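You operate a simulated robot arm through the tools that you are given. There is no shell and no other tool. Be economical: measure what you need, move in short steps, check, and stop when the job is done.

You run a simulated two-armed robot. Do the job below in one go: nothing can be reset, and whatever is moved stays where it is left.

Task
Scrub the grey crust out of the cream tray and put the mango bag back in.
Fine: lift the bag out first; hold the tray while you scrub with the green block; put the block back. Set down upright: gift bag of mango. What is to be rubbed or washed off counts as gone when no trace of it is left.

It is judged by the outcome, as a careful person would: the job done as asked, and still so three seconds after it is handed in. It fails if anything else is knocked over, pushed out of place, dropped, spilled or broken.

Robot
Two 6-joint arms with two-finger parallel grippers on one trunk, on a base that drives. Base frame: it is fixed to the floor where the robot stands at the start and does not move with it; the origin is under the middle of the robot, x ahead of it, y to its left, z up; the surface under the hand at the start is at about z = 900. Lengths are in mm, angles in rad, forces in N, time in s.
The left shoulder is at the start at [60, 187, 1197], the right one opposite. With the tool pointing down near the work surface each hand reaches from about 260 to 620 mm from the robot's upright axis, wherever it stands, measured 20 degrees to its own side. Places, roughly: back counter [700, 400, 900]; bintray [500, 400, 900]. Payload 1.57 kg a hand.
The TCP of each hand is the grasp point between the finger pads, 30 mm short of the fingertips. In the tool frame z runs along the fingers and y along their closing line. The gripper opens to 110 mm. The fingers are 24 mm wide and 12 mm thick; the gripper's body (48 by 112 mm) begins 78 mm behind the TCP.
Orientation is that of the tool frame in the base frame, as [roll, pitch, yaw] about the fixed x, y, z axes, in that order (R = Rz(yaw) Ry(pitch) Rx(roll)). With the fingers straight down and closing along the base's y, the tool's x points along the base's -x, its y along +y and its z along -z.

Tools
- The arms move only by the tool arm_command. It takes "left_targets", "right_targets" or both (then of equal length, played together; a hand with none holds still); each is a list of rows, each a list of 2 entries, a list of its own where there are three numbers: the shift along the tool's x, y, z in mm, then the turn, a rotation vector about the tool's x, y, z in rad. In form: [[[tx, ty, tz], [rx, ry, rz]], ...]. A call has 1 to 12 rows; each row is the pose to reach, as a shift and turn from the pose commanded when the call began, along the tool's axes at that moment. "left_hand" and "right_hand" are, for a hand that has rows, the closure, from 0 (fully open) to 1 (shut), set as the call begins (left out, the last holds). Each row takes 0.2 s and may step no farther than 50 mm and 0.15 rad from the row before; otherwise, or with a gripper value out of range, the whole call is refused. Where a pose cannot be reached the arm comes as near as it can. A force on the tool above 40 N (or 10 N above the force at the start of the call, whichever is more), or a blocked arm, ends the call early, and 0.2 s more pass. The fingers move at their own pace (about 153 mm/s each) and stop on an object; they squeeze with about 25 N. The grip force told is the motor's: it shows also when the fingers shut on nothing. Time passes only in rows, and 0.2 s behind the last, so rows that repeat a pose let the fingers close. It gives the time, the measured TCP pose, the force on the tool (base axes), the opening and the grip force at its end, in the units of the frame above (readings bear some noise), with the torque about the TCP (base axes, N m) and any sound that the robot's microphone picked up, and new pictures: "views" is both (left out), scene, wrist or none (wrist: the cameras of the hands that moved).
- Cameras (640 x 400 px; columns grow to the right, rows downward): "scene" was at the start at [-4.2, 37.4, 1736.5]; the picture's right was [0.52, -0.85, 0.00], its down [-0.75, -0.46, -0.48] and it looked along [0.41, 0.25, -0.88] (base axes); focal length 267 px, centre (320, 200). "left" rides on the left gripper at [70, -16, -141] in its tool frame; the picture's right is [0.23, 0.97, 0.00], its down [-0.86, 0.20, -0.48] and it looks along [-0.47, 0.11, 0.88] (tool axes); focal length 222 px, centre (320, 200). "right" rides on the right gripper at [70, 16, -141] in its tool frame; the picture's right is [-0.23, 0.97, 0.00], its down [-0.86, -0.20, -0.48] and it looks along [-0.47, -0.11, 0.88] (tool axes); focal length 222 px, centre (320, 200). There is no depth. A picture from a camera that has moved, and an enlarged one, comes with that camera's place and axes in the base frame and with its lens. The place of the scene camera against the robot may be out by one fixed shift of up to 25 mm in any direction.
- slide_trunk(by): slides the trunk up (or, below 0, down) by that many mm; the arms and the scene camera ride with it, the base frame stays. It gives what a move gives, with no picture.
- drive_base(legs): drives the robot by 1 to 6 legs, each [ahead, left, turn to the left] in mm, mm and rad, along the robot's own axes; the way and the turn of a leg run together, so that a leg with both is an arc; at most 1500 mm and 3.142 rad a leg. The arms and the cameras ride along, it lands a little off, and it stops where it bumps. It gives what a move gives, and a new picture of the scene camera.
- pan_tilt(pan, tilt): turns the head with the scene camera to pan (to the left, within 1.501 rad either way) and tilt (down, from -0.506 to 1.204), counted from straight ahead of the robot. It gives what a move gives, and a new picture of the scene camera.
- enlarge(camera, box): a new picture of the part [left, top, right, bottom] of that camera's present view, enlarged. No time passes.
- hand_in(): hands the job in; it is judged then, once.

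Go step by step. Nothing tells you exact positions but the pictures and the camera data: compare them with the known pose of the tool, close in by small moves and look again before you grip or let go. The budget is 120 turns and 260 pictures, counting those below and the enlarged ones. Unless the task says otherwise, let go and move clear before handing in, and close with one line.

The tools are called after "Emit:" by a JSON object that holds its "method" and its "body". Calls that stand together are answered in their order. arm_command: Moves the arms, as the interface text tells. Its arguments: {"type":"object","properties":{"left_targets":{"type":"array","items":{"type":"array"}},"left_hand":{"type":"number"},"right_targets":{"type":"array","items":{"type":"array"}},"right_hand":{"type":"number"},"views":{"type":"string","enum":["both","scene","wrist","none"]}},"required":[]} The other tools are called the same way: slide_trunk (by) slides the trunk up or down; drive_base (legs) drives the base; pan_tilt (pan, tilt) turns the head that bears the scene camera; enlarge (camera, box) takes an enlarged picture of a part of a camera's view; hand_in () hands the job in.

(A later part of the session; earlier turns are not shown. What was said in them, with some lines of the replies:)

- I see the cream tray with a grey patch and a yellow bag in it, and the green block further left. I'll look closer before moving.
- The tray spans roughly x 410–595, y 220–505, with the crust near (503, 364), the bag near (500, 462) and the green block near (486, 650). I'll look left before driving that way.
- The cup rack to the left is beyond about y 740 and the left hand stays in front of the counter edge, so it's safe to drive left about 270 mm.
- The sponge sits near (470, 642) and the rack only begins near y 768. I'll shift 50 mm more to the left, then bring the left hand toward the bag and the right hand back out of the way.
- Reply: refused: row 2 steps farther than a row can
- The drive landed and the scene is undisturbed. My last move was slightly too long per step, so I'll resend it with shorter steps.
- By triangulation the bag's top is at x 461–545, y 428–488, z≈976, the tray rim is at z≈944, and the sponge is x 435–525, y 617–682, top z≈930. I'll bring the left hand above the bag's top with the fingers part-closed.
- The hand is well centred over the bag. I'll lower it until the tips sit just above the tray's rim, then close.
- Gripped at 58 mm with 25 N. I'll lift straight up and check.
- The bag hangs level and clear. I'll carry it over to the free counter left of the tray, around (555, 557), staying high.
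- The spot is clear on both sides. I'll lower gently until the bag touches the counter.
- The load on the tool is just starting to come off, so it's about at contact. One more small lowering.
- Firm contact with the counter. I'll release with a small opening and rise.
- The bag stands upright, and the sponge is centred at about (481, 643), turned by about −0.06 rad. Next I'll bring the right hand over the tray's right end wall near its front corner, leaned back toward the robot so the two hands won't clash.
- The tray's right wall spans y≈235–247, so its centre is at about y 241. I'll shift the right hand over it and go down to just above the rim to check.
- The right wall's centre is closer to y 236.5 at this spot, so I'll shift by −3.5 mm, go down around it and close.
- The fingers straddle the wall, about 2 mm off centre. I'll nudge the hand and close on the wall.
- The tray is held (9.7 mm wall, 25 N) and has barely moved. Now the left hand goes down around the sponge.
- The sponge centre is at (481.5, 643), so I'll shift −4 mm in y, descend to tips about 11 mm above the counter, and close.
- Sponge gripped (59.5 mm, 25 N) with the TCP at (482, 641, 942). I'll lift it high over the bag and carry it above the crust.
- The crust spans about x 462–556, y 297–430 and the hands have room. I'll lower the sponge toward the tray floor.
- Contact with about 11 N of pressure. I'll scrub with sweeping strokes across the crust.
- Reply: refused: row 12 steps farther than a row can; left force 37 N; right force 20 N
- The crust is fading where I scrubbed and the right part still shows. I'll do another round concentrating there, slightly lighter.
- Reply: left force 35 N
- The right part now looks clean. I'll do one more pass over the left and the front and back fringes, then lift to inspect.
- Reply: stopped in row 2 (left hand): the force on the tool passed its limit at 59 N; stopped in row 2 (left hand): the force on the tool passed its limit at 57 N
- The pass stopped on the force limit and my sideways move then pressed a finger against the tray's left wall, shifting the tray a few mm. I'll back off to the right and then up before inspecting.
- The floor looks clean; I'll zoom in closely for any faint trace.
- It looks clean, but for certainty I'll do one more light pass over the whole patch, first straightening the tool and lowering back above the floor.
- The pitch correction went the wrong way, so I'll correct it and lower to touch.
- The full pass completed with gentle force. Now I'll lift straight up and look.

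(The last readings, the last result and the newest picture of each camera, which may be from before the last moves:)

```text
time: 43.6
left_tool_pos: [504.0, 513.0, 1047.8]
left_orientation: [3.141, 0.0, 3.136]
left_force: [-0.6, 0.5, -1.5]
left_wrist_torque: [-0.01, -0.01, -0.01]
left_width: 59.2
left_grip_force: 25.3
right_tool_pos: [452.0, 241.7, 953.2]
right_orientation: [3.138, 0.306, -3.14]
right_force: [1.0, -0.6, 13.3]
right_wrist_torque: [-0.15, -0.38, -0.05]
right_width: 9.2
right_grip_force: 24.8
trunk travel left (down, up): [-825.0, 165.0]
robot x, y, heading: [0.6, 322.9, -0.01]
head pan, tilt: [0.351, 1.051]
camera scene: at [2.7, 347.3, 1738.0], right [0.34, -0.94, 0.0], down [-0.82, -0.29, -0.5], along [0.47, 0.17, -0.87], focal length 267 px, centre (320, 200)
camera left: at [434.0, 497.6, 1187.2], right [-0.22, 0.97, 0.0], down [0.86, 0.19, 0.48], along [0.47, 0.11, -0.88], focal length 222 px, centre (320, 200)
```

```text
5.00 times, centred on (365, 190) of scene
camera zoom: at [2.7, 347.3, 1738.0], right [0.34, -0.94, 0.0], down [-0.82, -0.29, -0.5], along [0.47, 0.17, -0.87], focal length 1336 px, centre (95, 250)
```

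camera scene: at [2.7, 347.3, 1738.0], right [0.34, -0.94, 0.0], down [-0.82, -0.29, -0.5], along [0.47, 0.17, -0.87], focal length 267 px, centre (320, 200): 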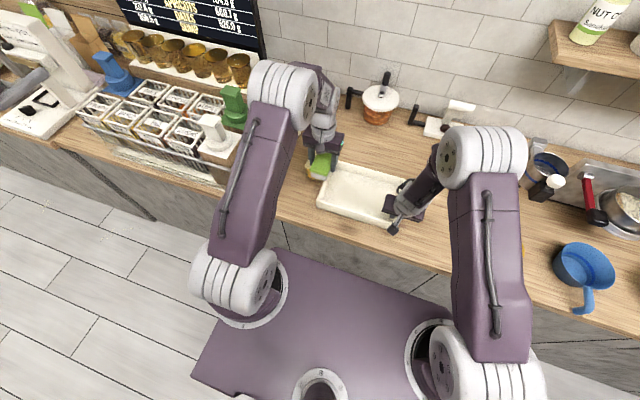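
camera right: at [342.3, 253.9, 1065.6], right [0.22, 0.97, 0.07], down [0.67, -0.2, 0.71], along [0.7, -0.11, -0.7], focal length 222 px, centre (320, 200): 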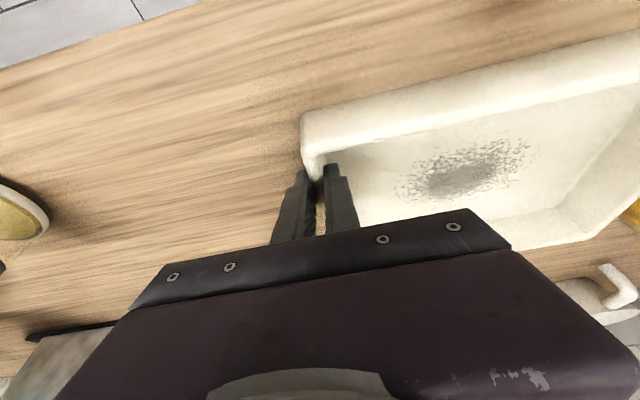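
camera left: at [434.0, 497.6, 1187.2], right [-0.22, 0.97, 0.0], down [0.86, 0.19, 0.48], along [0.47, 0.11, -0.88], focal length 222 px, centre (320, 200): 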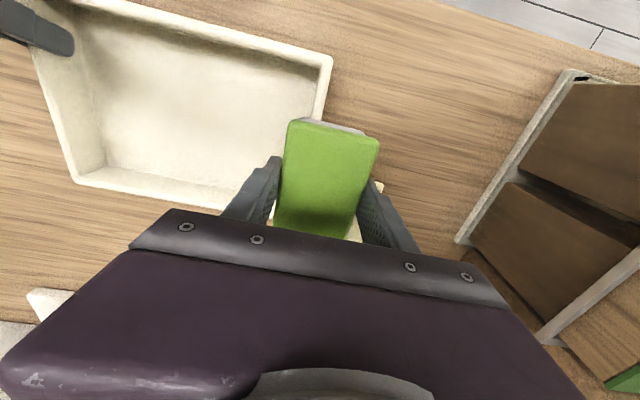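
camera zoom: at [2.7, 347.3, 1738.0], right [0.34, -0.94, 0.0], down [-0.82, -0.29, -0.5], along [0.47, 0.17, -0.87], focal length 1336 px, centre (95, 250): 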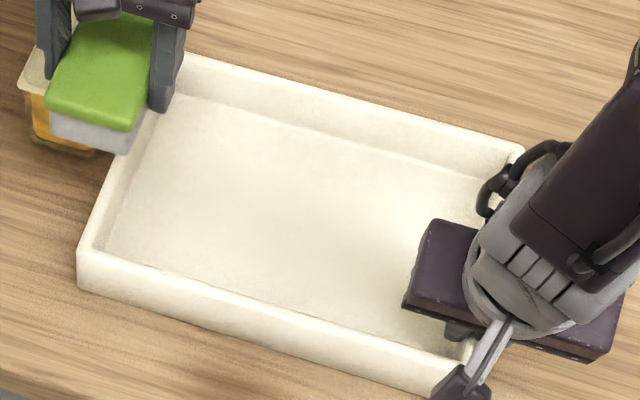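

The tray is clean. I'll carry the sponge back over its old place, and at the same time ease the held tray back by the few mm it was nudged.

Emit:
{"method": "arm_command", "body": {"left_targets": [[[7, 42, 0], [0, 0, 0.02]], [[14, 85, 0], [0, 0, 0.05]], [[22, 129, 0], [0, 0, 0.073]], [[22, 129, 40], [0, 0, 0.073]], [[22, 129, 80], [0, 0, 0.073]], [[22, 129, 95], [0, 0, 0.073]], [[22, 129, 95], [0, 0, 0.073]]], "right_targets": [[[0, 0, 0], [0, 0, 0]], [[0.8, -1.7, -0.2], [0, 0, 0]], [[1.6, -3.4, -0.5], [0, 0, 0]], [[2.4, -5, -0.7], [0, 0, 0]], [[2.4, -5, -0.7], [0, 0, 0]], [[2.4, -5, -0.7], [0, 0, 0]], [[2.4, -5, -0.7], [0, 0, 0]]]}}

Emit:
{"method": "enlarge", "body": {"camera": "scene", "box": [230, 120, 390, 230]}}

```text
time: 45.2
left_tool_pos: [481.8, 640.8, 953.1]
left_orientation: [-3.141, -0.001, 3.062]
left_force: [0.3, 1.0, -1.1]
left_wrist_torque: [0.03, 0.01, 0.01]
left_width: 59.3
left_grip_force: 25.2
right_tool_pos: [448.3, 237.5, 953.4]
right_orientation: [3.139, 0.306, -3.139]
right_force: [0.9, 5.5, 17.3]
right_wrist_torque: [0.04, 0.12, 0.04]
right_width: 9.9
right_grip_force: 24.8
trunk travel left (down, up): [-825.0, 165.0]
robot x, y, heading: [-0.6, 320.3, -0.004]
head pan, tilt: [0.351, 1.051]
camera scene: at [2.4, 349.7, 1738.0], right [0.34, -0.94, 0.0], down [-0.82, -0.29, -0.5], along [0.47, 0.17, -0.87], focal length 267 px, centre (320, 200)
camera right: at [339.9, 254.0, 1066.2], right [0.21, 0.97, 0.07], down [0.67, -0.2, 0.71], along [0.71, -0.1, -0.7], focal length 222 px, centre (320, 200)
camera left: at [411.6, 631.3, 1094.0], right [-0.15, 0.99, 0.0], down [0.87, 0.13, 0.48], along [0.47, 0.07, -0.88], focal length 222 px, centre (320, 200)
```

scene: 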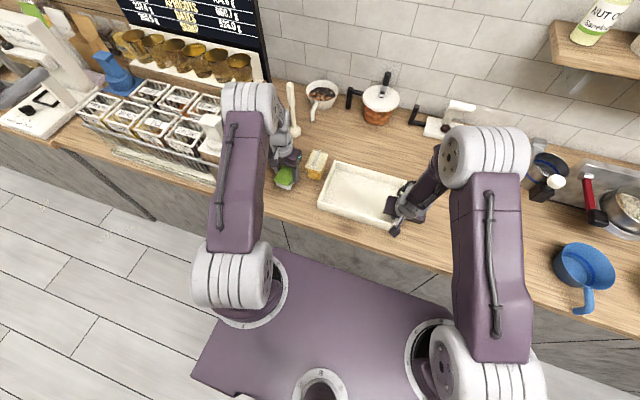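
right: 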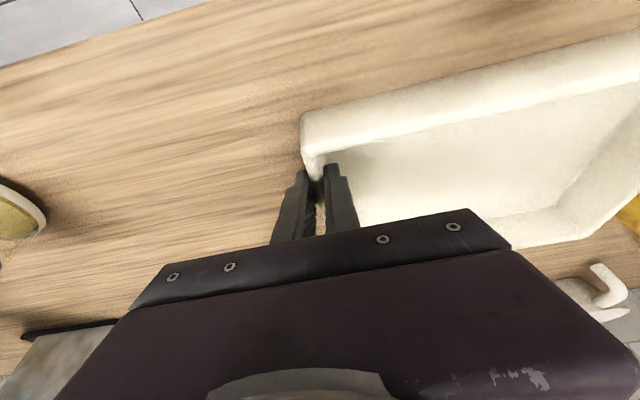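
left: 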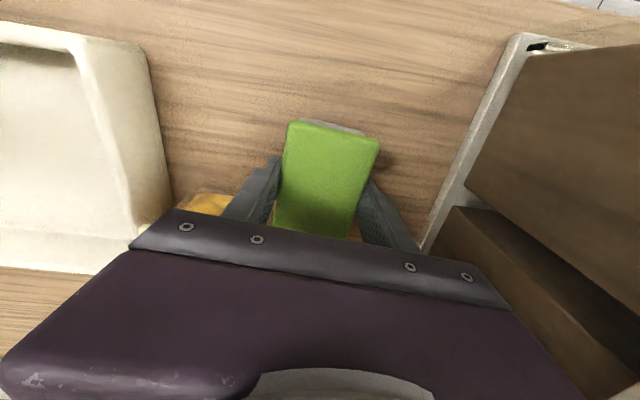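

```text
3.64 times, centred on (310, 175) of scene
camera zoom: at [2.4, 349.7, 1738.0], right [0.34, -0.94, 0.0], down [-0.82, -0.29, -0.5], along [0.47, 0.17, -0.87], focal length 972 px, centre (356, 291)
```

zoom: 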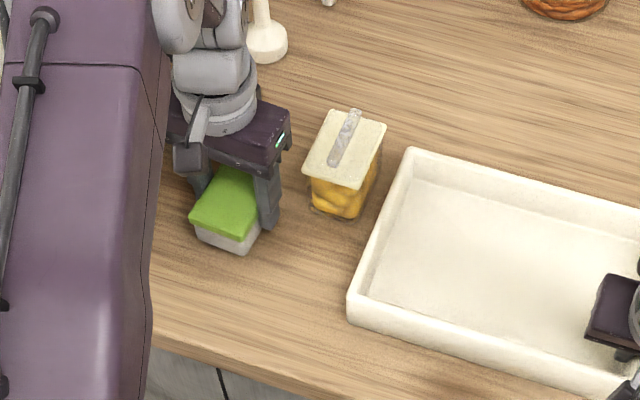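

The tray is back in place and the sponge hovers over its spot. I'll lower it to contact.

Emit:
{"method": "arm_command", "body": {"left_targets": [[[0, 1, 5], [0, 0, 0]], [[0, 1, 9], [0, 0, 0]], [[0, 1, 9], [0, 0, 0]]], "views": "none"}}

```text
time: 46.0
left_tool_pos: [481.8, 641.7, 943.1]
left_orientation: [-3.141, -0.002, 3.063]
left_force: [-0.7, 0.4, -0.6]
left_wrist_torque: [0.05, -0.02, 0.0]
left_width: 59.2
left_grip_force: 25.3
right_tool_pos: [448.8, 237.4, 952.6]
right_orientation: [3.141, 0.303, -3.139]
right_force: [0.6, 5.7, 16.2]
right_wrist_torque: [0.03, -0.06, 0.08]
right_width: 9.8
right_grip_force: 25.0
trunk travel left (down, up): [-825.0, 165.0]
robot x, y, heading: [1.2, 319.7, -0.003]
head pan, tilt: [0.351, 1.051]
```

Emit:
{"method": "arm_command", "body": {"left_targets": [[[0, 0, 1], [0, 0, 0]], [[0, 0, 2], [0, 0, 0]], [[0, 0, 2], [0, 0, 0]]], "views": "none"}}

```text
time: 46.9
left_tool_pos: [481.3, 643.7, 943.2]
left_orientation: [3.141, 0.002, 3.063]
left_force: [-1.1, 1.6, 11.7]
left_wrist_torque: [-0.07, 0.23, -0.04]
left_width: 59.2
left_grip_force: 25.0
right_tool_pos: [448.8, 237.7, 954.0]
right_orientation: [3.137, 0.305, -3.14]
right_force: [2.0, 3.5, 10.1]
right_wrist_torque: [-0.08, -0.19, 0.07]
right_width: 9.8
right_grip_force: 25.1
trunk travel left (down, up): [-825.0, 165.0]
robot x, y, heading: [-0.7, 319.2, -0.01]
head pan, tilt: [0.351, 1.051]
```

The sponge touches the counter. I'll release it and rise, and open the right hand at the same time.

Emit:
{"method": "arm_command", "body": {"left_targets": [[[0, 0, -1], [0, 0, 0]], [[0, 0, -1], [0, 0, 0]], [[0, 0, -1], [0, 0, 0]]], "left_hand": 0.22, "right_targets": [[[0, 0, 0], [0, 0, 0]], [[0, 0, 0], [0, 0, 0]], [[0, 0, 0], [0, 0, 0]]], "right_hand": 0.5, "views": "none"}}

Emit:
{"method": "arm_command", "body": {"left_targets": [[[0, 0, -40], [0, 0, 0]], [[0, 0, -85], [0, 0, 0]], [[0, 0, -120], [0, 0, 0]], [[0, 0, -120], [0, 0, -0.07]]], "right_targets": [[[-12, 0, -38], [0, 0, 0]], [[-25, 0, -80], [0, 0, 0]], [[-30, 0, -100], [0, 0, 0]], [[-30, -45, -100], [0, 0, 0]]]}}

Emit:
{"method": "enlarge", "body": {"camera": "scene", "box": [250, 130, 410, 240]}}

```text
time: 47.6
left_tool_pos: [483.6, 642.9, 942.5]
left_orientation: [3.141, -0.002, 3.062]
left_force: [0.7, -0.1, -0.2]
left_wrist_torque: [0.01, 0.0, 0.01]
left_width: 85.8
left_grip_force: 0.0
right_tool_pos: [449.8, 237.2, 952.1]
right_orientation: [3.138, 0.302, -3.14]
right_force: [-0.5, 0.5, -1.0]
right_wrist_torque: [0.02, -0.01, 0.01]
right_width: 54.9
right_grip_force: 0.1
trunk travel left (down, up): [-825.0, 165.0]
robot x, y, heading: [3.9, 320.4, -0.007]
head pan, tilt: [0.351, 1.051]
```

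```text
time: 48.6
left_tool_pos: [484.0, 639.2, 1063.8]
left_orientation: [3.14, -0.003, 3.135]
left_force: [0.8, 0.0, -1.1]
left_wrist_torque: [0.0, 0.03, 0.03]
left_width: 85.8
left_grip_force: 0.0
right_tool_pos: [449.9, 188.5, 1055.0]
right_orientation: [3.137, 0.304, -3.141]
right_force: [-0.6, -0.1, -0.5]
right_wrist_torque: [0.06, 0.05, 0.0]
right_width: 54.8
right_grip_force: 0.0
trunk travel left (down, up): [-825.0, 165.0]
robot x, y, heading: [-2.2, 318.6, -0.007]
head pan, tilt: [0.351, 1.051]
camera scene: at [5.2, 344.7, 1738.0], right [0.34, -0.94, 0.0], down [-0.82, -0.29, -0.5], along [0.47, 0.17, -0.87], focal length 267 px, centre (320, 200)
camera right: at [341.5, 204.5, 1169.0], right [0.21, 0.97, 0.07], down [0.67, -0.2, 0.71], along [0.71, -0.1, -0.7], focal length 222 px, centre (320, 200)
camera left: at [414.0, 624.2, 1205.0], right [-0.22, 0.98, 0.0], down [0.86, 0.19, 0.48], along [0.46, 0.11, -0.88], focal length 222 px, centre (320, 200)
```

scene: 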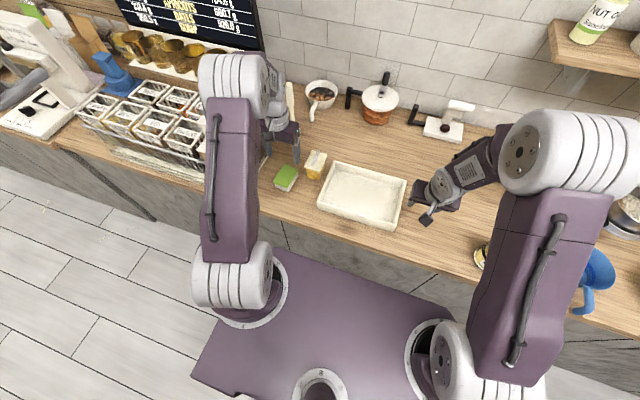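
right: 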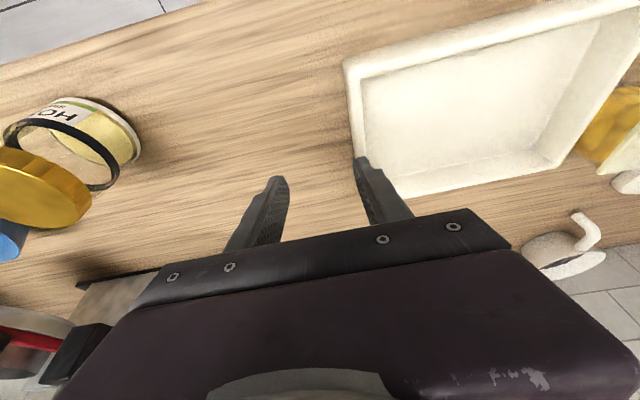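
left: 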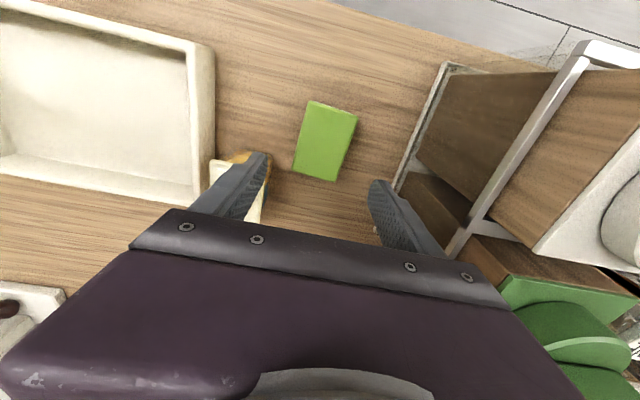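

```text
3.64 times, centred on (330, 185) of scene
camera zoom: at [5.2, 344.7, 1738.0], right [0.34, -0.94, 0.0], down [-0.82, -0.29, -0.5], along [0.47, 0.17, -0.87], focal length 972 px, centre (284, 254)
```

zoom: 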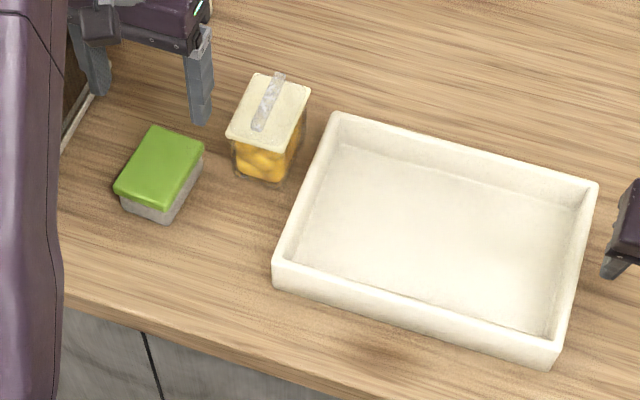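

Everything is in place and the sponge is back. I'll check the tray floor closely once more and bring the left hand over the bag.

Emit:
{"method": "enlarge", "body": {"camera": "right", "box": [340, 0, 640, 200]}}

Emit:
{"method": "arm_command", "body": {"left_targets": [[[-24, -28, 0], [0, 0, 0]], [[-48, -56, 0], [0, 0, 0]], [[-72, -83.5, 10], [0, 0, 0]], [[-72, -83.5, 45], [0, 0, 0]], [[-72, -83.5, 45], [0, 0, 0]]], "left_hand": 0.3, "views": "wrist"}}

Emit:
{"method": "enlarge", "body": {"camera": "left", "box": [200, 60, 440, 260]}}

```text
2.00 times, centred on (490, 100) of right
camera zoom: at [341.5, 204.5, 1169.0], right [0.21, 0.97, 0.07], down [0.67, -0.2, 0.71], along [0.71, -0.1, -0.7], focal length 444 px, centre (-20, 400)
```

zoom: 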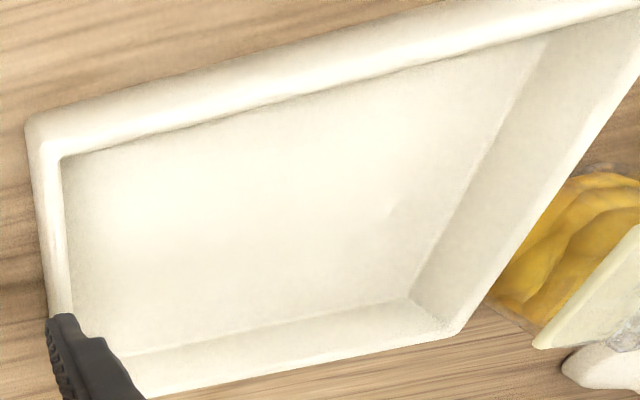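

```text
time: 49.9
left_tool_pos: [555.4, 556.2, 1016.9]
left_orientation: [3.14, -0.003, 3.134]
left_force: [0.2, -0.7, 0.0]
left_wrist_torque: [0.0, -0.01, -0.01]
left_width: 77.1
left_grip_force: 0.1
right_tool_pos: [448.1, 189.6, 1055.6]
right_orientation: [3.139, 0.304, -3.139]
right_force: [0.4, -0.4, 0.1]
right_wrist_torque: [-0.01, -0.01, -0.02]
right_width: 55.2
right_grip_force: 0.0
trunk travel left (down, up): [-825.0, 165.0]
robot x, y, heading: [3.9, 318.3, -0.004]
head pan, tilt: [0.351, 1.051]
camera left: at [485.8, 541.9, 1158.1], right [-0.22, 0.98, 0.0], down [0.86, 0.19, 0.48], along [0.47, 0.11, -0.88], focal length 222 px, centre (320, 200)
```

left: 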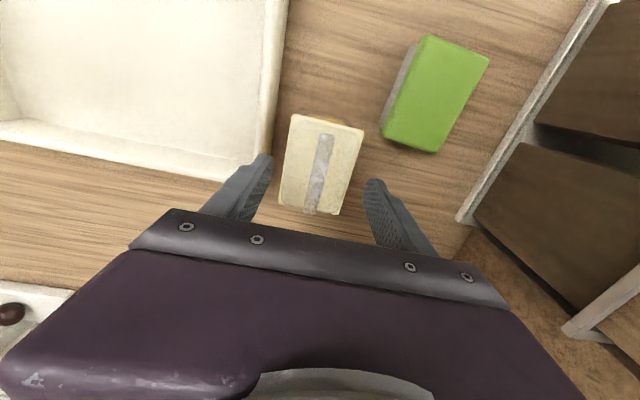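

```text
2.00 times, centred on (320, 160) of left
camera zoom: at [485.8, 541.9, 1158.1], right [-0.22, 0.98, 0.0], down [0.86, 0.19, 0.48], along [0.47, 0.11, -0.88], focal length 444 px, centre (320, 280)
```

zoom: 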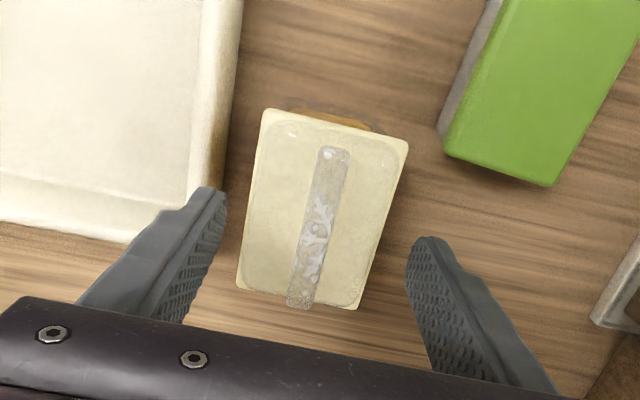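

The hand is centred on the bag. There's a very faint mark on the tray floor that I want to see more closely first.

Emit:
{"method": "enlarge", "body": {"camera": "right", "box": [460, 50, 580, 150]}}

Emit:
{"method": "enlarge", "body": {"camera": "left", "box": [0, 0, 280, 180]}}

Emit:
{"method": "enlarge", "body": {"camera": "scene", "box": [325, 165, 405, 225]}}

```text
4.00 times, centred on (520, 100) of right
camera zoom: at [340.8, 206.2, 1169.3], right [0.21, 0.97, 0.07], down [0.67, -0.2, 0.71], along [0.71, -0.1, -0.7], focal length 888 px, centre (-480, 600)
```

zoom: 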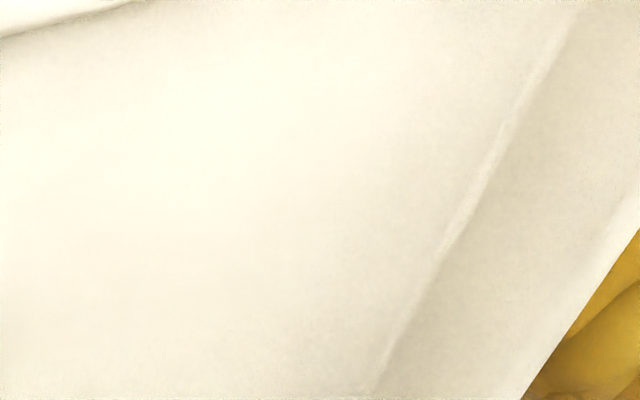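

```text
2.22 times, centred on (140, 90) of left
camera zoom: at [485.8, 541.9, 1158.1], right [-0.22, 0.98, 0.0], down [0.86, 0.19, 0.48], along [0.47, 0.11, -0.88], focal length 494 px, centre (720, 444)
```

zoom: 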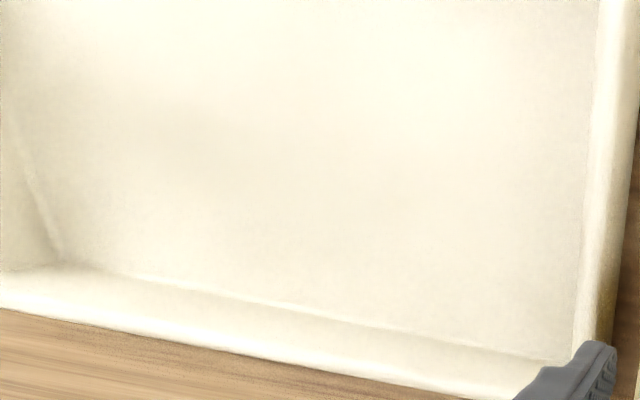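

```text
6.67 times, centred on (365, 195) of scene
camera zoom: at [4.1, 347.0, 1738.0], right [0.34, -0.94, 0.0], down [-0.82, -0.29, -0.5], along [0.47, 0.17, -0.87], focal length 1782 px, centre (20, 233)
```

zoom: 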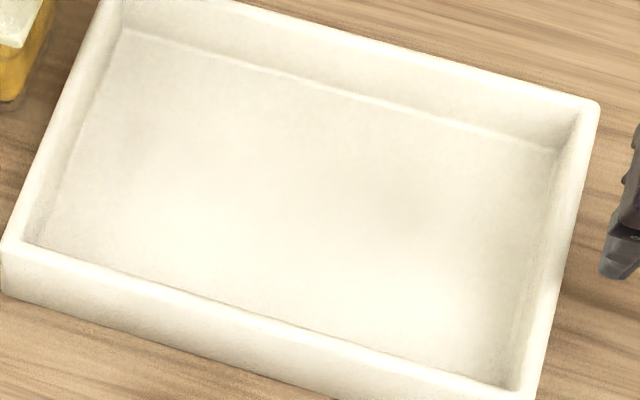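

No trace remains, only soft shading. Now I'll lower onto the bag and grip it.

Emit:
{"method": "arm_command", "body": {"left_targets": [[[0, 0, 25], [0, 0, 0]], [[0, 0, 42], [0, 0, 0]], [[0, 0, 42], [0, 0, 0]]], "views": "none"}}

Emit:
{"method": "arm_command", "body": {"left_targets": [[[0, 0, 0], [0, 0, 0]], [[0, 0, 0], [0, 0, 0]], [[0, 0, 0], [0, 0, 0]]], "left_hand": 1.0, "views": "wrist"}}

```text
time: 50.6
left_tool_pos: [554.6, 558.0, 976.6]
left_orientation: [3.138, -0.003, 3.136]
left_force: [1.0, -0.7, -0.3]
left_wrist_torque: [0.02, -0.01, 0.02]
left_width: 77.2
left_grip_force: 0.1
right_tool_pos: [449.2, 191.3, 1056.7]
right_orientation: [3.137, 0.307, -3.14]
right_force: [0.2, -0.3, 0.1]
right_wrist_torque: [0.0, 0.01, 0.02]
right_width: 54.8
right_grip_force: 0.0
trunk travel left (down, up): [-825.0, 165.0]
robot x, y, heading: [2.4, 317.5, -0.005]
head pan, tilt: [0.351, 1.051]
```

```text
time: 51.5
left_tool_pos: [555.0, 558.4, 976.0]
left_orientation: [3.141, -0.003, 3.135]
left_force: [-0.4, -0.1, 0.1]
left_wrist_torque: [0.12, -0.06, 0.05]
left_width: 58.1
left_grip_force: 24.9
right_tool_pos: [449.0, 190.0, 1055.6]
right_orientation: [3.138, 0.304, -3.138]
right_force: [0.1, -0.4, -0.4]
right_wrist_torque: [-0.03, 0.03, 0.0]
right_width: 54.7
right_grip_force: 0.1
trunk travel left (down, up): [-825.0, 165.0]
robot x, y, heading: [0.0, 321.7, -0.005]
head pan, tilt: [0.351, 1.051]
camera left: at [485.2, 543.5, 1116.5], right [-0.22, 0.98, 0.0], down [0.86, 0.19, 0.48], along [0.46, 0.11, -0.88], focal length 222 px, centre (320, 200)
```

left: 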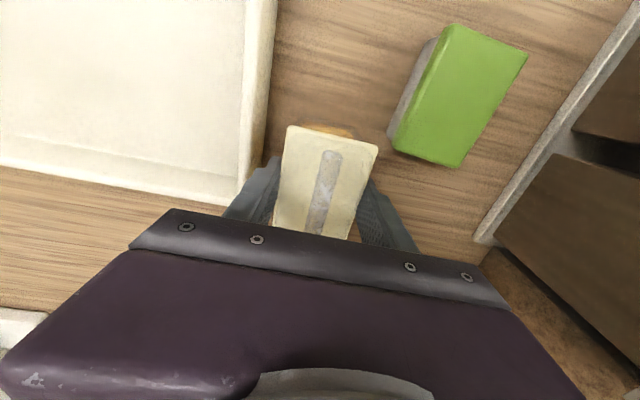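

Gripped. I'll lift it, carry it back over the left end of the tray and stop just above the floor.

Emit:
{"method": "arm_command", "body": {"left_targets": [[[0, 0, -40], [0, 0, 0]], [[0, 0, -82], [0, 0, 0]], [[18, -34, -82], [0, 0, 0]], [[36, -68, -82], [0, 0, 0]], [[54, -104, -82], [0, 0, 0]], [[54, -104, -82], [0, 0, 0]]]}}

Emit:
{"method": "enlarge", "body": {"camera": "right", "box": [400, 0, 640, 200]}}

Emit:
{"method": "enlarge", "body": {"camera": "scene", "box": [270, 130, 430, 240]}}

```text
time: 52.9
left_tool_pos: [498.5, 458.2, 1056.9]
left_orientation: [3.142, -0.005, 3.134]
left_force: [-0.1, -0.4, -1.2]
left_wrist_torque: [0.02, 0.0, 0.0]
left_width: 57.7
left_grip_force: 25.6
right_tool_pos: [450.1, 190.7, 1055.5]
right_orientation: [3.139, 0.302, -3.14]
right_force: [0.5, 0.5, -0.2]
right_wrist_torque: [-0.01, -0.03, -0.02]
right_width: 55.1
right_grip_force: 0.0
trunk travel left (down, up): [-825.0, 165.0]
robot x, y, heading: [5.5, 319.7, -0.004]
head pan, tilt: [0.351, 1.051]
camera scene: at [5.4, 348.0, 1738.0], right [0.34, -0.94, 0.0], down [-0.82, -0.29, -0.5], along [0.47, 0.17, -0.87], focal length 267 px, centre (320, 200)
camera left: at [428.9, 442.0, 1197.2], right [-0.22, 0.98, 0.0], down [0.86, 0.19, 0.48], along [0.46, 0.11, -0.88], focal length 222 px, centre (320, 200)
```

scene: 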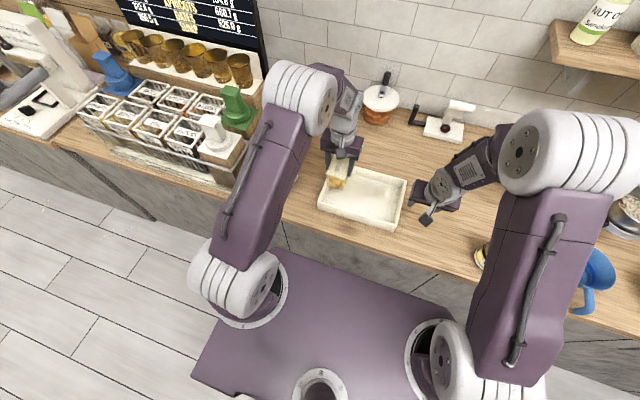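
left: 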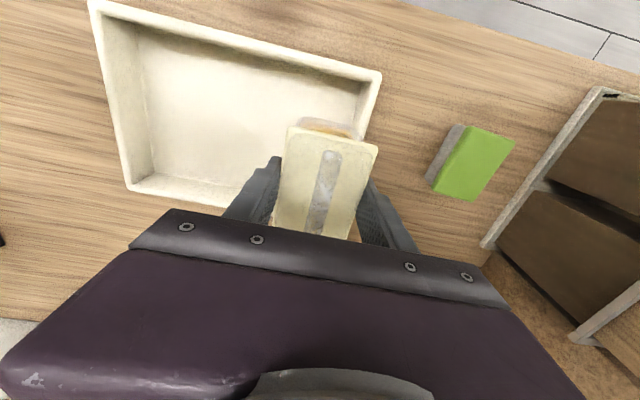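

```text
2.00 times, centred on (520, 100) of right
camera zoom: at [341.6, 206.9, 1169.1], right [0.21, 0.97, 0.07], down [0.67, -0.2, 0.71], along [0.71, -0.1, -0.7], focal length 444 px, centre (-80, 400)
```

zoom: 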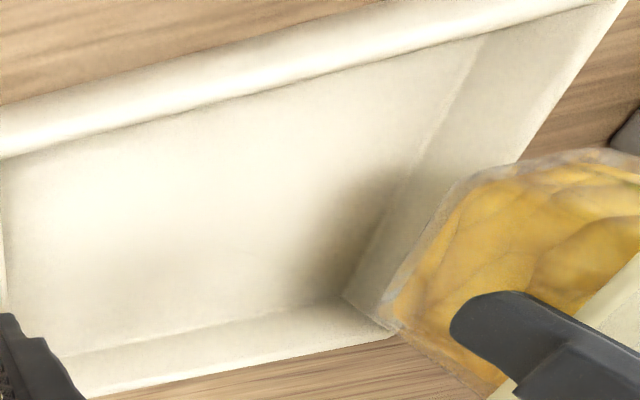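

```text
3.64 times, centred on (350, 185) of scene
camera zoom: at [5.4, 348.0, 1738.0], right [0.34, -0.94, 0.0], down [-0.82, -0.29, -0.5], along [0.47, 0.17, -0.87], focal length 972 px, centre (211, 254)
```

zoom: 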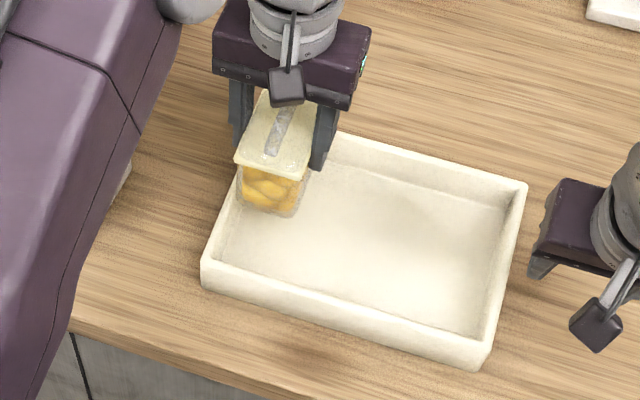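

The tray sits where it was. I'll shift the bag 6 mm off the left wall and lower it close to the floor.

Emit:
{"method": "arm_command", "body": {"left_targets": [[[-2, -6, 15], [0, 0, 0]], [[-2, -6, 45], [0, 0, 0]], [[-2, -6, 67], [0, 0, 0]], [[-2, -6, 67], [0, 0, 0]]], "views": "wrist"}}

Emit:
{"method": "enlarge", "body": {"camera": "right", "box": [440, 0, 640, 200]}}

```text
time: 53.9
left_tool_pos: [501.0, 451.4, 990.3]
left_orientation: [3.14, -0.003, 3.133]
left_force: [-0.9, -0.3, -1.4]
left_wrist_torque: [0.0, 0.05, 0.0]
left_width: 57.6
left_grip_force: 25.2
right_tool_pos: [448.6, 190.0, 1057.4]
right_orientation: [3.137, 0.305, -3.14]
right_force: [-0.6, -1.1, -0.2]
right_wrist_torque: [0.02, -0.02, -0.04]
right_width: 55.1
right_grip_force: 0.0
trunk travel left (down, up): [-825.0, 165.0]
robot x, y, heading: [3.8, 322.2, -0.008]
head pan, tilt: [0.351, 1.051]
camera left: at [431.3, 435.7, 1130.6], right [-0.22, 0.98, 0.0], down [0.86, 0.19, 0.48], along [0.47, 0.11, -0.88], focal length 222 px, centre (320, 200)
```

left: 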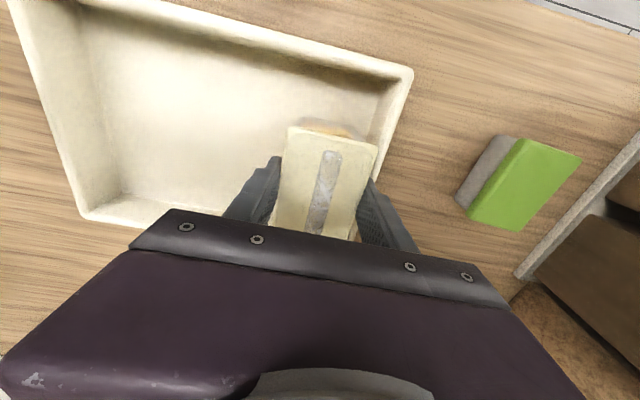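

```text
2.00 times, centred on (540, 100) of right
camera zoom: at [340.9, 206.2, 1169.3], right [0.21, 0.97, 0.07], down [0.67, -0.2, 0.71], along [0.71, -0.1, -0.7], focal length 444 px, centre (-120, 400)
```

zoom: 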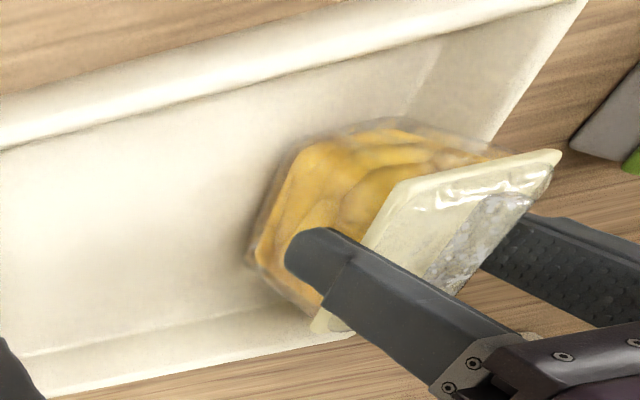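

The bag is inside the tray and about 6 mm above the floor. I'll lower it in small steps to contact.

Emit:
{"method": "arm_command", "body": {"left_targets": [[[0, 0, 3], [0, 0, 0]], [[0, 0, 5], [0, 0, 0]], [[0, 0, 5], [0, 0, 0]]], "views": "none"}}

Emit:
{"method": "arm_command", "body": {"left_targets": [[[0, 0, 1], [0, 0, 0]], [[0, 0, 1.5], [0, 0, 0]], [[0, 0, 1.5], [0, 0, 0]]], "views": "none"}}

```text
time: 54.6
left_tool_pos: [501.1, 450.5, 983.9]
left_orientation: [-3.141, -0.003, 3.132]
left_force: [-1.3, -0.4, -2.8]
left_wrist_torque: [0.01, 0.0, -0.05]
left_width: 57.9
left_grip_force: 25.1
right_tool_pos: [450.1, 191.2, 1056.8]
right_orientation: [3.139, 0.303, -3.14]
right_force: [-0.5, 0.8, 0.5]
right_wrist_torque: [-0.01, -0.01, 0.0]
right_width: 55.0
right_grip_force: 0.1
trunk travel left (down, up): [-825.0, 165.0]
robot x, y, heading: [1.1, 321.4, -0.008]
head pan, tilt: [0.351, 1.051]
```

```text
time: 55.5
left_tool_pos: [501.0, 450.4, 984.8]
left_orientation: [3.141, -0.001, 3.133]
left_force: [2.8, 1.8, 11.9]
left_wrist_torque: [0.06, 0.28, -0.05]
left_width: 57.9
left_grip_force: 25.2
right_tool_pos: [450.6, 190.5, 1056.9]
right_orientation: [3.139, 0.306, -3.14]
right_force: [0.5, 0.2, 0.6]
right_wrist_torque: [0.01, -0.01, 0.0]
right_width: 55.0
right_grip_force: 0.0
trunk travel left (down, up): [-825.0, 165.0]
robot x, y, heading: [5.0, 322.7, -0.008]
head pan, tilt: [0.351, 1.051]
```

The bag is on the tray floor (12 N). I'll release with a small opening and rise clear.

Emit:
{"method": "arm_command", "body": {"left_targets": [[[0, 0, -1], [0, 0, 0]], [[0, 0, -1], [0, 0, 0]], [[0, 0, -1], [0, 0, 0]]], "left_hand": 0.3, "views": "none"}}

Emit:
{"method": "arm_command", "body": {"left_targets": [[[0, 0, -40], [0, 0, 0]], [[0, 0, -85], [0, 0, 0]], [[0, 0, -130], [0, 0, 0]], [[40, 0, -150], [0, 0, 0]], [[85, 0, -160], [0, 0, 0]], [[130, 20, -170], [0, 0, 0]], [[160, 50, -180], [0, 0, 0]], [[160, 50, -180], [0, 0, 0]]], "right_targets": [[[-12, 0, -38], [0, 0, 0]], [[-25, -20, -78], [0, 0, 0]], [[-25, -60, -90], [0, 0, 0]], [[-25, -60, -90], [0, 0, 0]], [[-25, -60, -90], [0, 0, 0]], [[-25, -60, -90], [0, 0, 0]], [[-25, -60, -90], [0, 0, 0]], [[-25, -60, -90], [0, 0, 0]]]}}

Emit:
{"method": "enlarge", "body": {"camera": "scene", "box": [250, 130, 430, 240]}}

Emit:
{"method": "enlarge", "body": {"camera": "right", "box": [360, 0, 640, 220]}}

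```text
time: 56.2
left_tool_pos: [500.5, 450.9, 984.3]
left_orientation: [3.14, -0.004, 3.135]
left_force: [0.1, -0.3, 1.2]
left_wrist_torque: [0.0, 0.03, -0.01]
left_width: 77.1
left_grip_force: 0.1
right_tool_pos: [450.5, 190.8, 1057.0]
right_orientation: [3.137, 0.304, -3.14]
right_force: [0.5, -0.7, 0.2]
right_wrist_torque: [0.02, 0.02, 0.0]
right_width: 55.0
right_grip_force: 0.0
trunk travel left (down, up): [-825.0, 165.0]
robot x, y, heading: [0.4, 316.8, -0.006]
head pan, tilt: [0.351, 1.051]
```

```text
refused: row 6 steps farther than a row can; nothing moved
```

```text
3.56 times, centred on (340, 185) of scene
camera zoom: at [4.6, 347.4, 1738.0], right [0.34, -0.94, 0.0], down [-0.82, -0.29, -0.5], along [0.47, 0.17, -0.87], focal length 950 px, centre (249, 253)
```

zoom: 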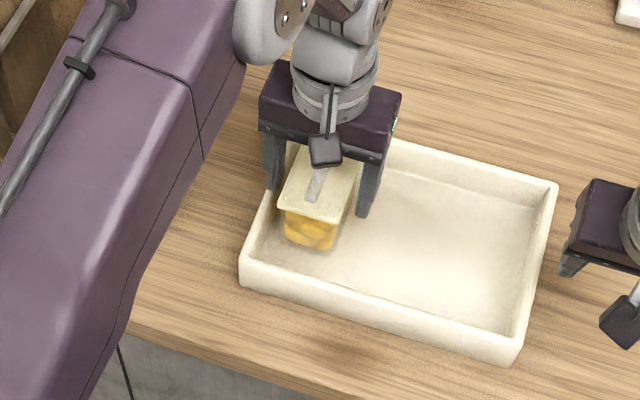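

```text
1.82 times, centred on (500, 110) of right
camera zoom: at [341.1, 206.5, 1169.2], right [0.21, 0.97, 0.07], down [0.67, -0.2, 0.71], along [0.71, -0.1, -0.7], focal length 404 px, centre (-7, 364)
```

zoom: 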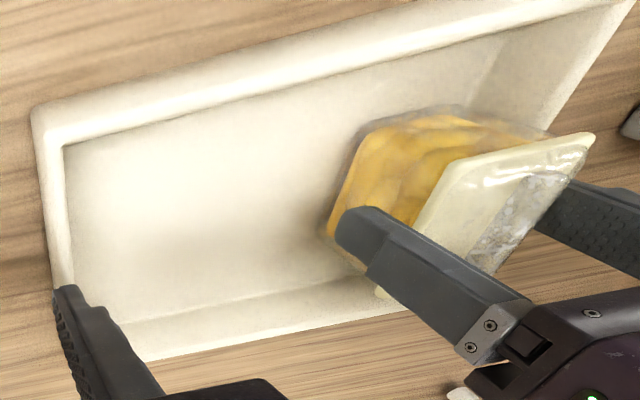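

The bag is released and upright. I'll withdraw with shorter steps.

Emit:
{"method": "arm_command", "body": {"left_targets": [[[0, 0, -40], [0, 0, 0]], [[0, 0, -85], [0, 0, 0]], [[0, 0, -130], [0, 0, 0]], [[35, 0, -150], [0, 0, 0]], [[75, 0, -160], [0, 0, 0]], [[110, 20, -170], [0, 0, 0]], [[140, 50, -180], [0, 0, 0]], [[140, 50, -180], [0, 0, 0]]], "right_targets": [[[-12, 0, -38], [0, 0, 0]], [[-25, -20, -75], [0, 0, 0]], [[-25, -60, -90], [0, 0, 0]], [[-25, -60, -90], [0, 0, 0]], [[-25, -60, -90], [0, 0, 0]], [[-25, -60, -90], [0, 0, 0]], [[-25, -60, -90], [0, 0, 0]], [[-25, -60, -90], [0, 0, 0]]]}}

Emit:
{"method": "enlarge", "body": {"camera": "scene", "box": [250, 130, 430, 240]}}

Emit:
{"method": "enlarge", "body": {"camera": "right", "box": [360, 0, 640, 220]}}

```text
time: 58.0
left_tool_pos: [361.4, 501.1, 1165.2]
left_orientation: [3.139, -0.002, 3.132]
left_force: [-0.2, 0.8, 0.7]
left_wrist_torque: [-0.01, 0.02, 0.01]
left_width: 77.1
left_grip_force: 0.1
right_tool_pos: [448.5, 129.8, 1150.2]
right_orientation: [3.139, 0.303, -3.14]
right_force: [-0.5, -0.2, 0.6]
right_wrist_torque: [0.01, 0.0, 0.02]
right_width: 55.2
right_grip_force: 0.1
trunk travel left (down, up): [-825.0, 165.0]
robot x, y, heading: [1.3, 320.7, -0.006]
head pan, tilt: [0.351, 1.051]
camera scene: at [5.0, 346.9, 1738.0], right [0.34, -0.94, 0.0], down [-0.82, -0.29, -0.5], along [0.47, 0.17, -0.87], focal length 267 px, centre (320, 200)
camera right: at [340.4, 146.0, 1262.3], right [0.21, 0.97, 0.07], down [0.67, -0.2, 0.71], along [0.71, -0.1, -0.7], focal length 222 px, centre (320, 200)
camera left: at [291.2, 485.5, 1306.7], right [-0.22, 0.98, 0.0], down [0.86, 0.19, 0.48], along [0.46, 0.11, -0.88], focal length 222 px, centre (320, 200)
```

scene: 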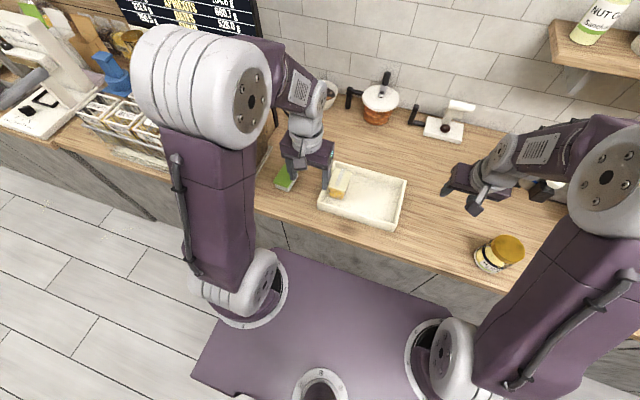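
right: 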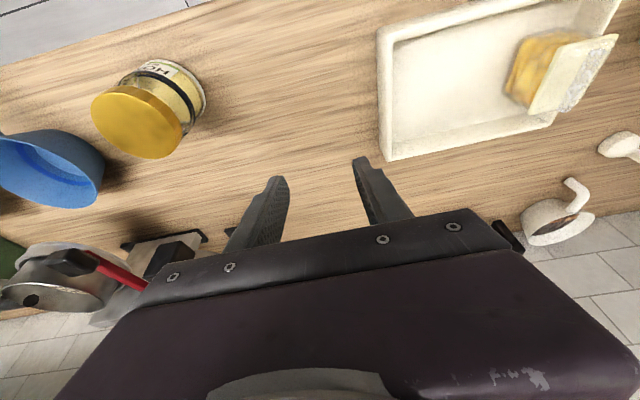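
left: 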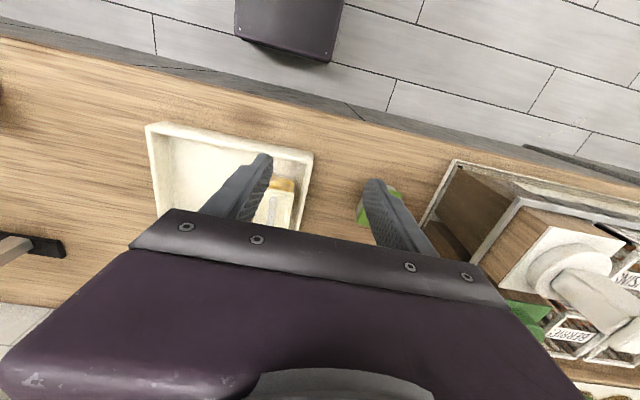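

```text
3.56 times, centred on (340, 185) of scene
camera zoom: at [5.0, 346.9, 1738.0], right [0.34, -0.94, 0.0], down [-0.82, -0.29, -0.5], along [0.47, 0.17, -0.87], focal length 950 px, centre (249, 253)
```

zoom: 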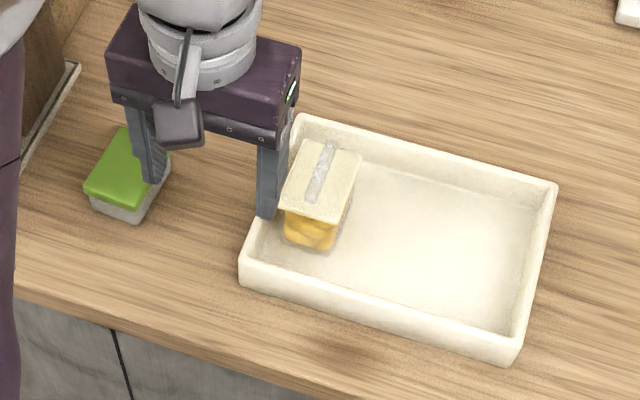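

```text
1.82 times, centred on (500, 110) of right
camera zoom: at [340.4, 146.0, 1262.3], right [0.21, 0.97, 0.07], down [0.67, -0.2, 0.71], along [0.71, -0.1, -0.7], focal length 404 px, centre (-7, 364)
```

zoom: 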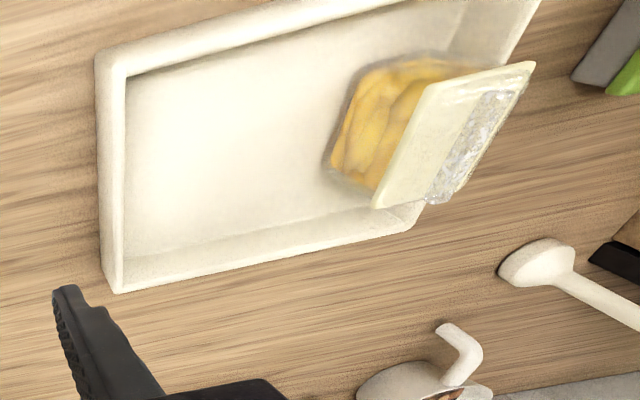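

The tray is clean, the mango bag stands upright inside it, the green block is back in its place, and both hands are clear. I'm handing in.

Emit:
{"method": "hand_in", "body": {}}

```text
The job is handed in.
```

The job is done and handed in: the cream tray has no visible trace of crust, the mango bag is standing upright in it again, and the green block is back where it was. While I was scrubbing, a finger pushed the tray about 5 mm, and I moved it back to its place.
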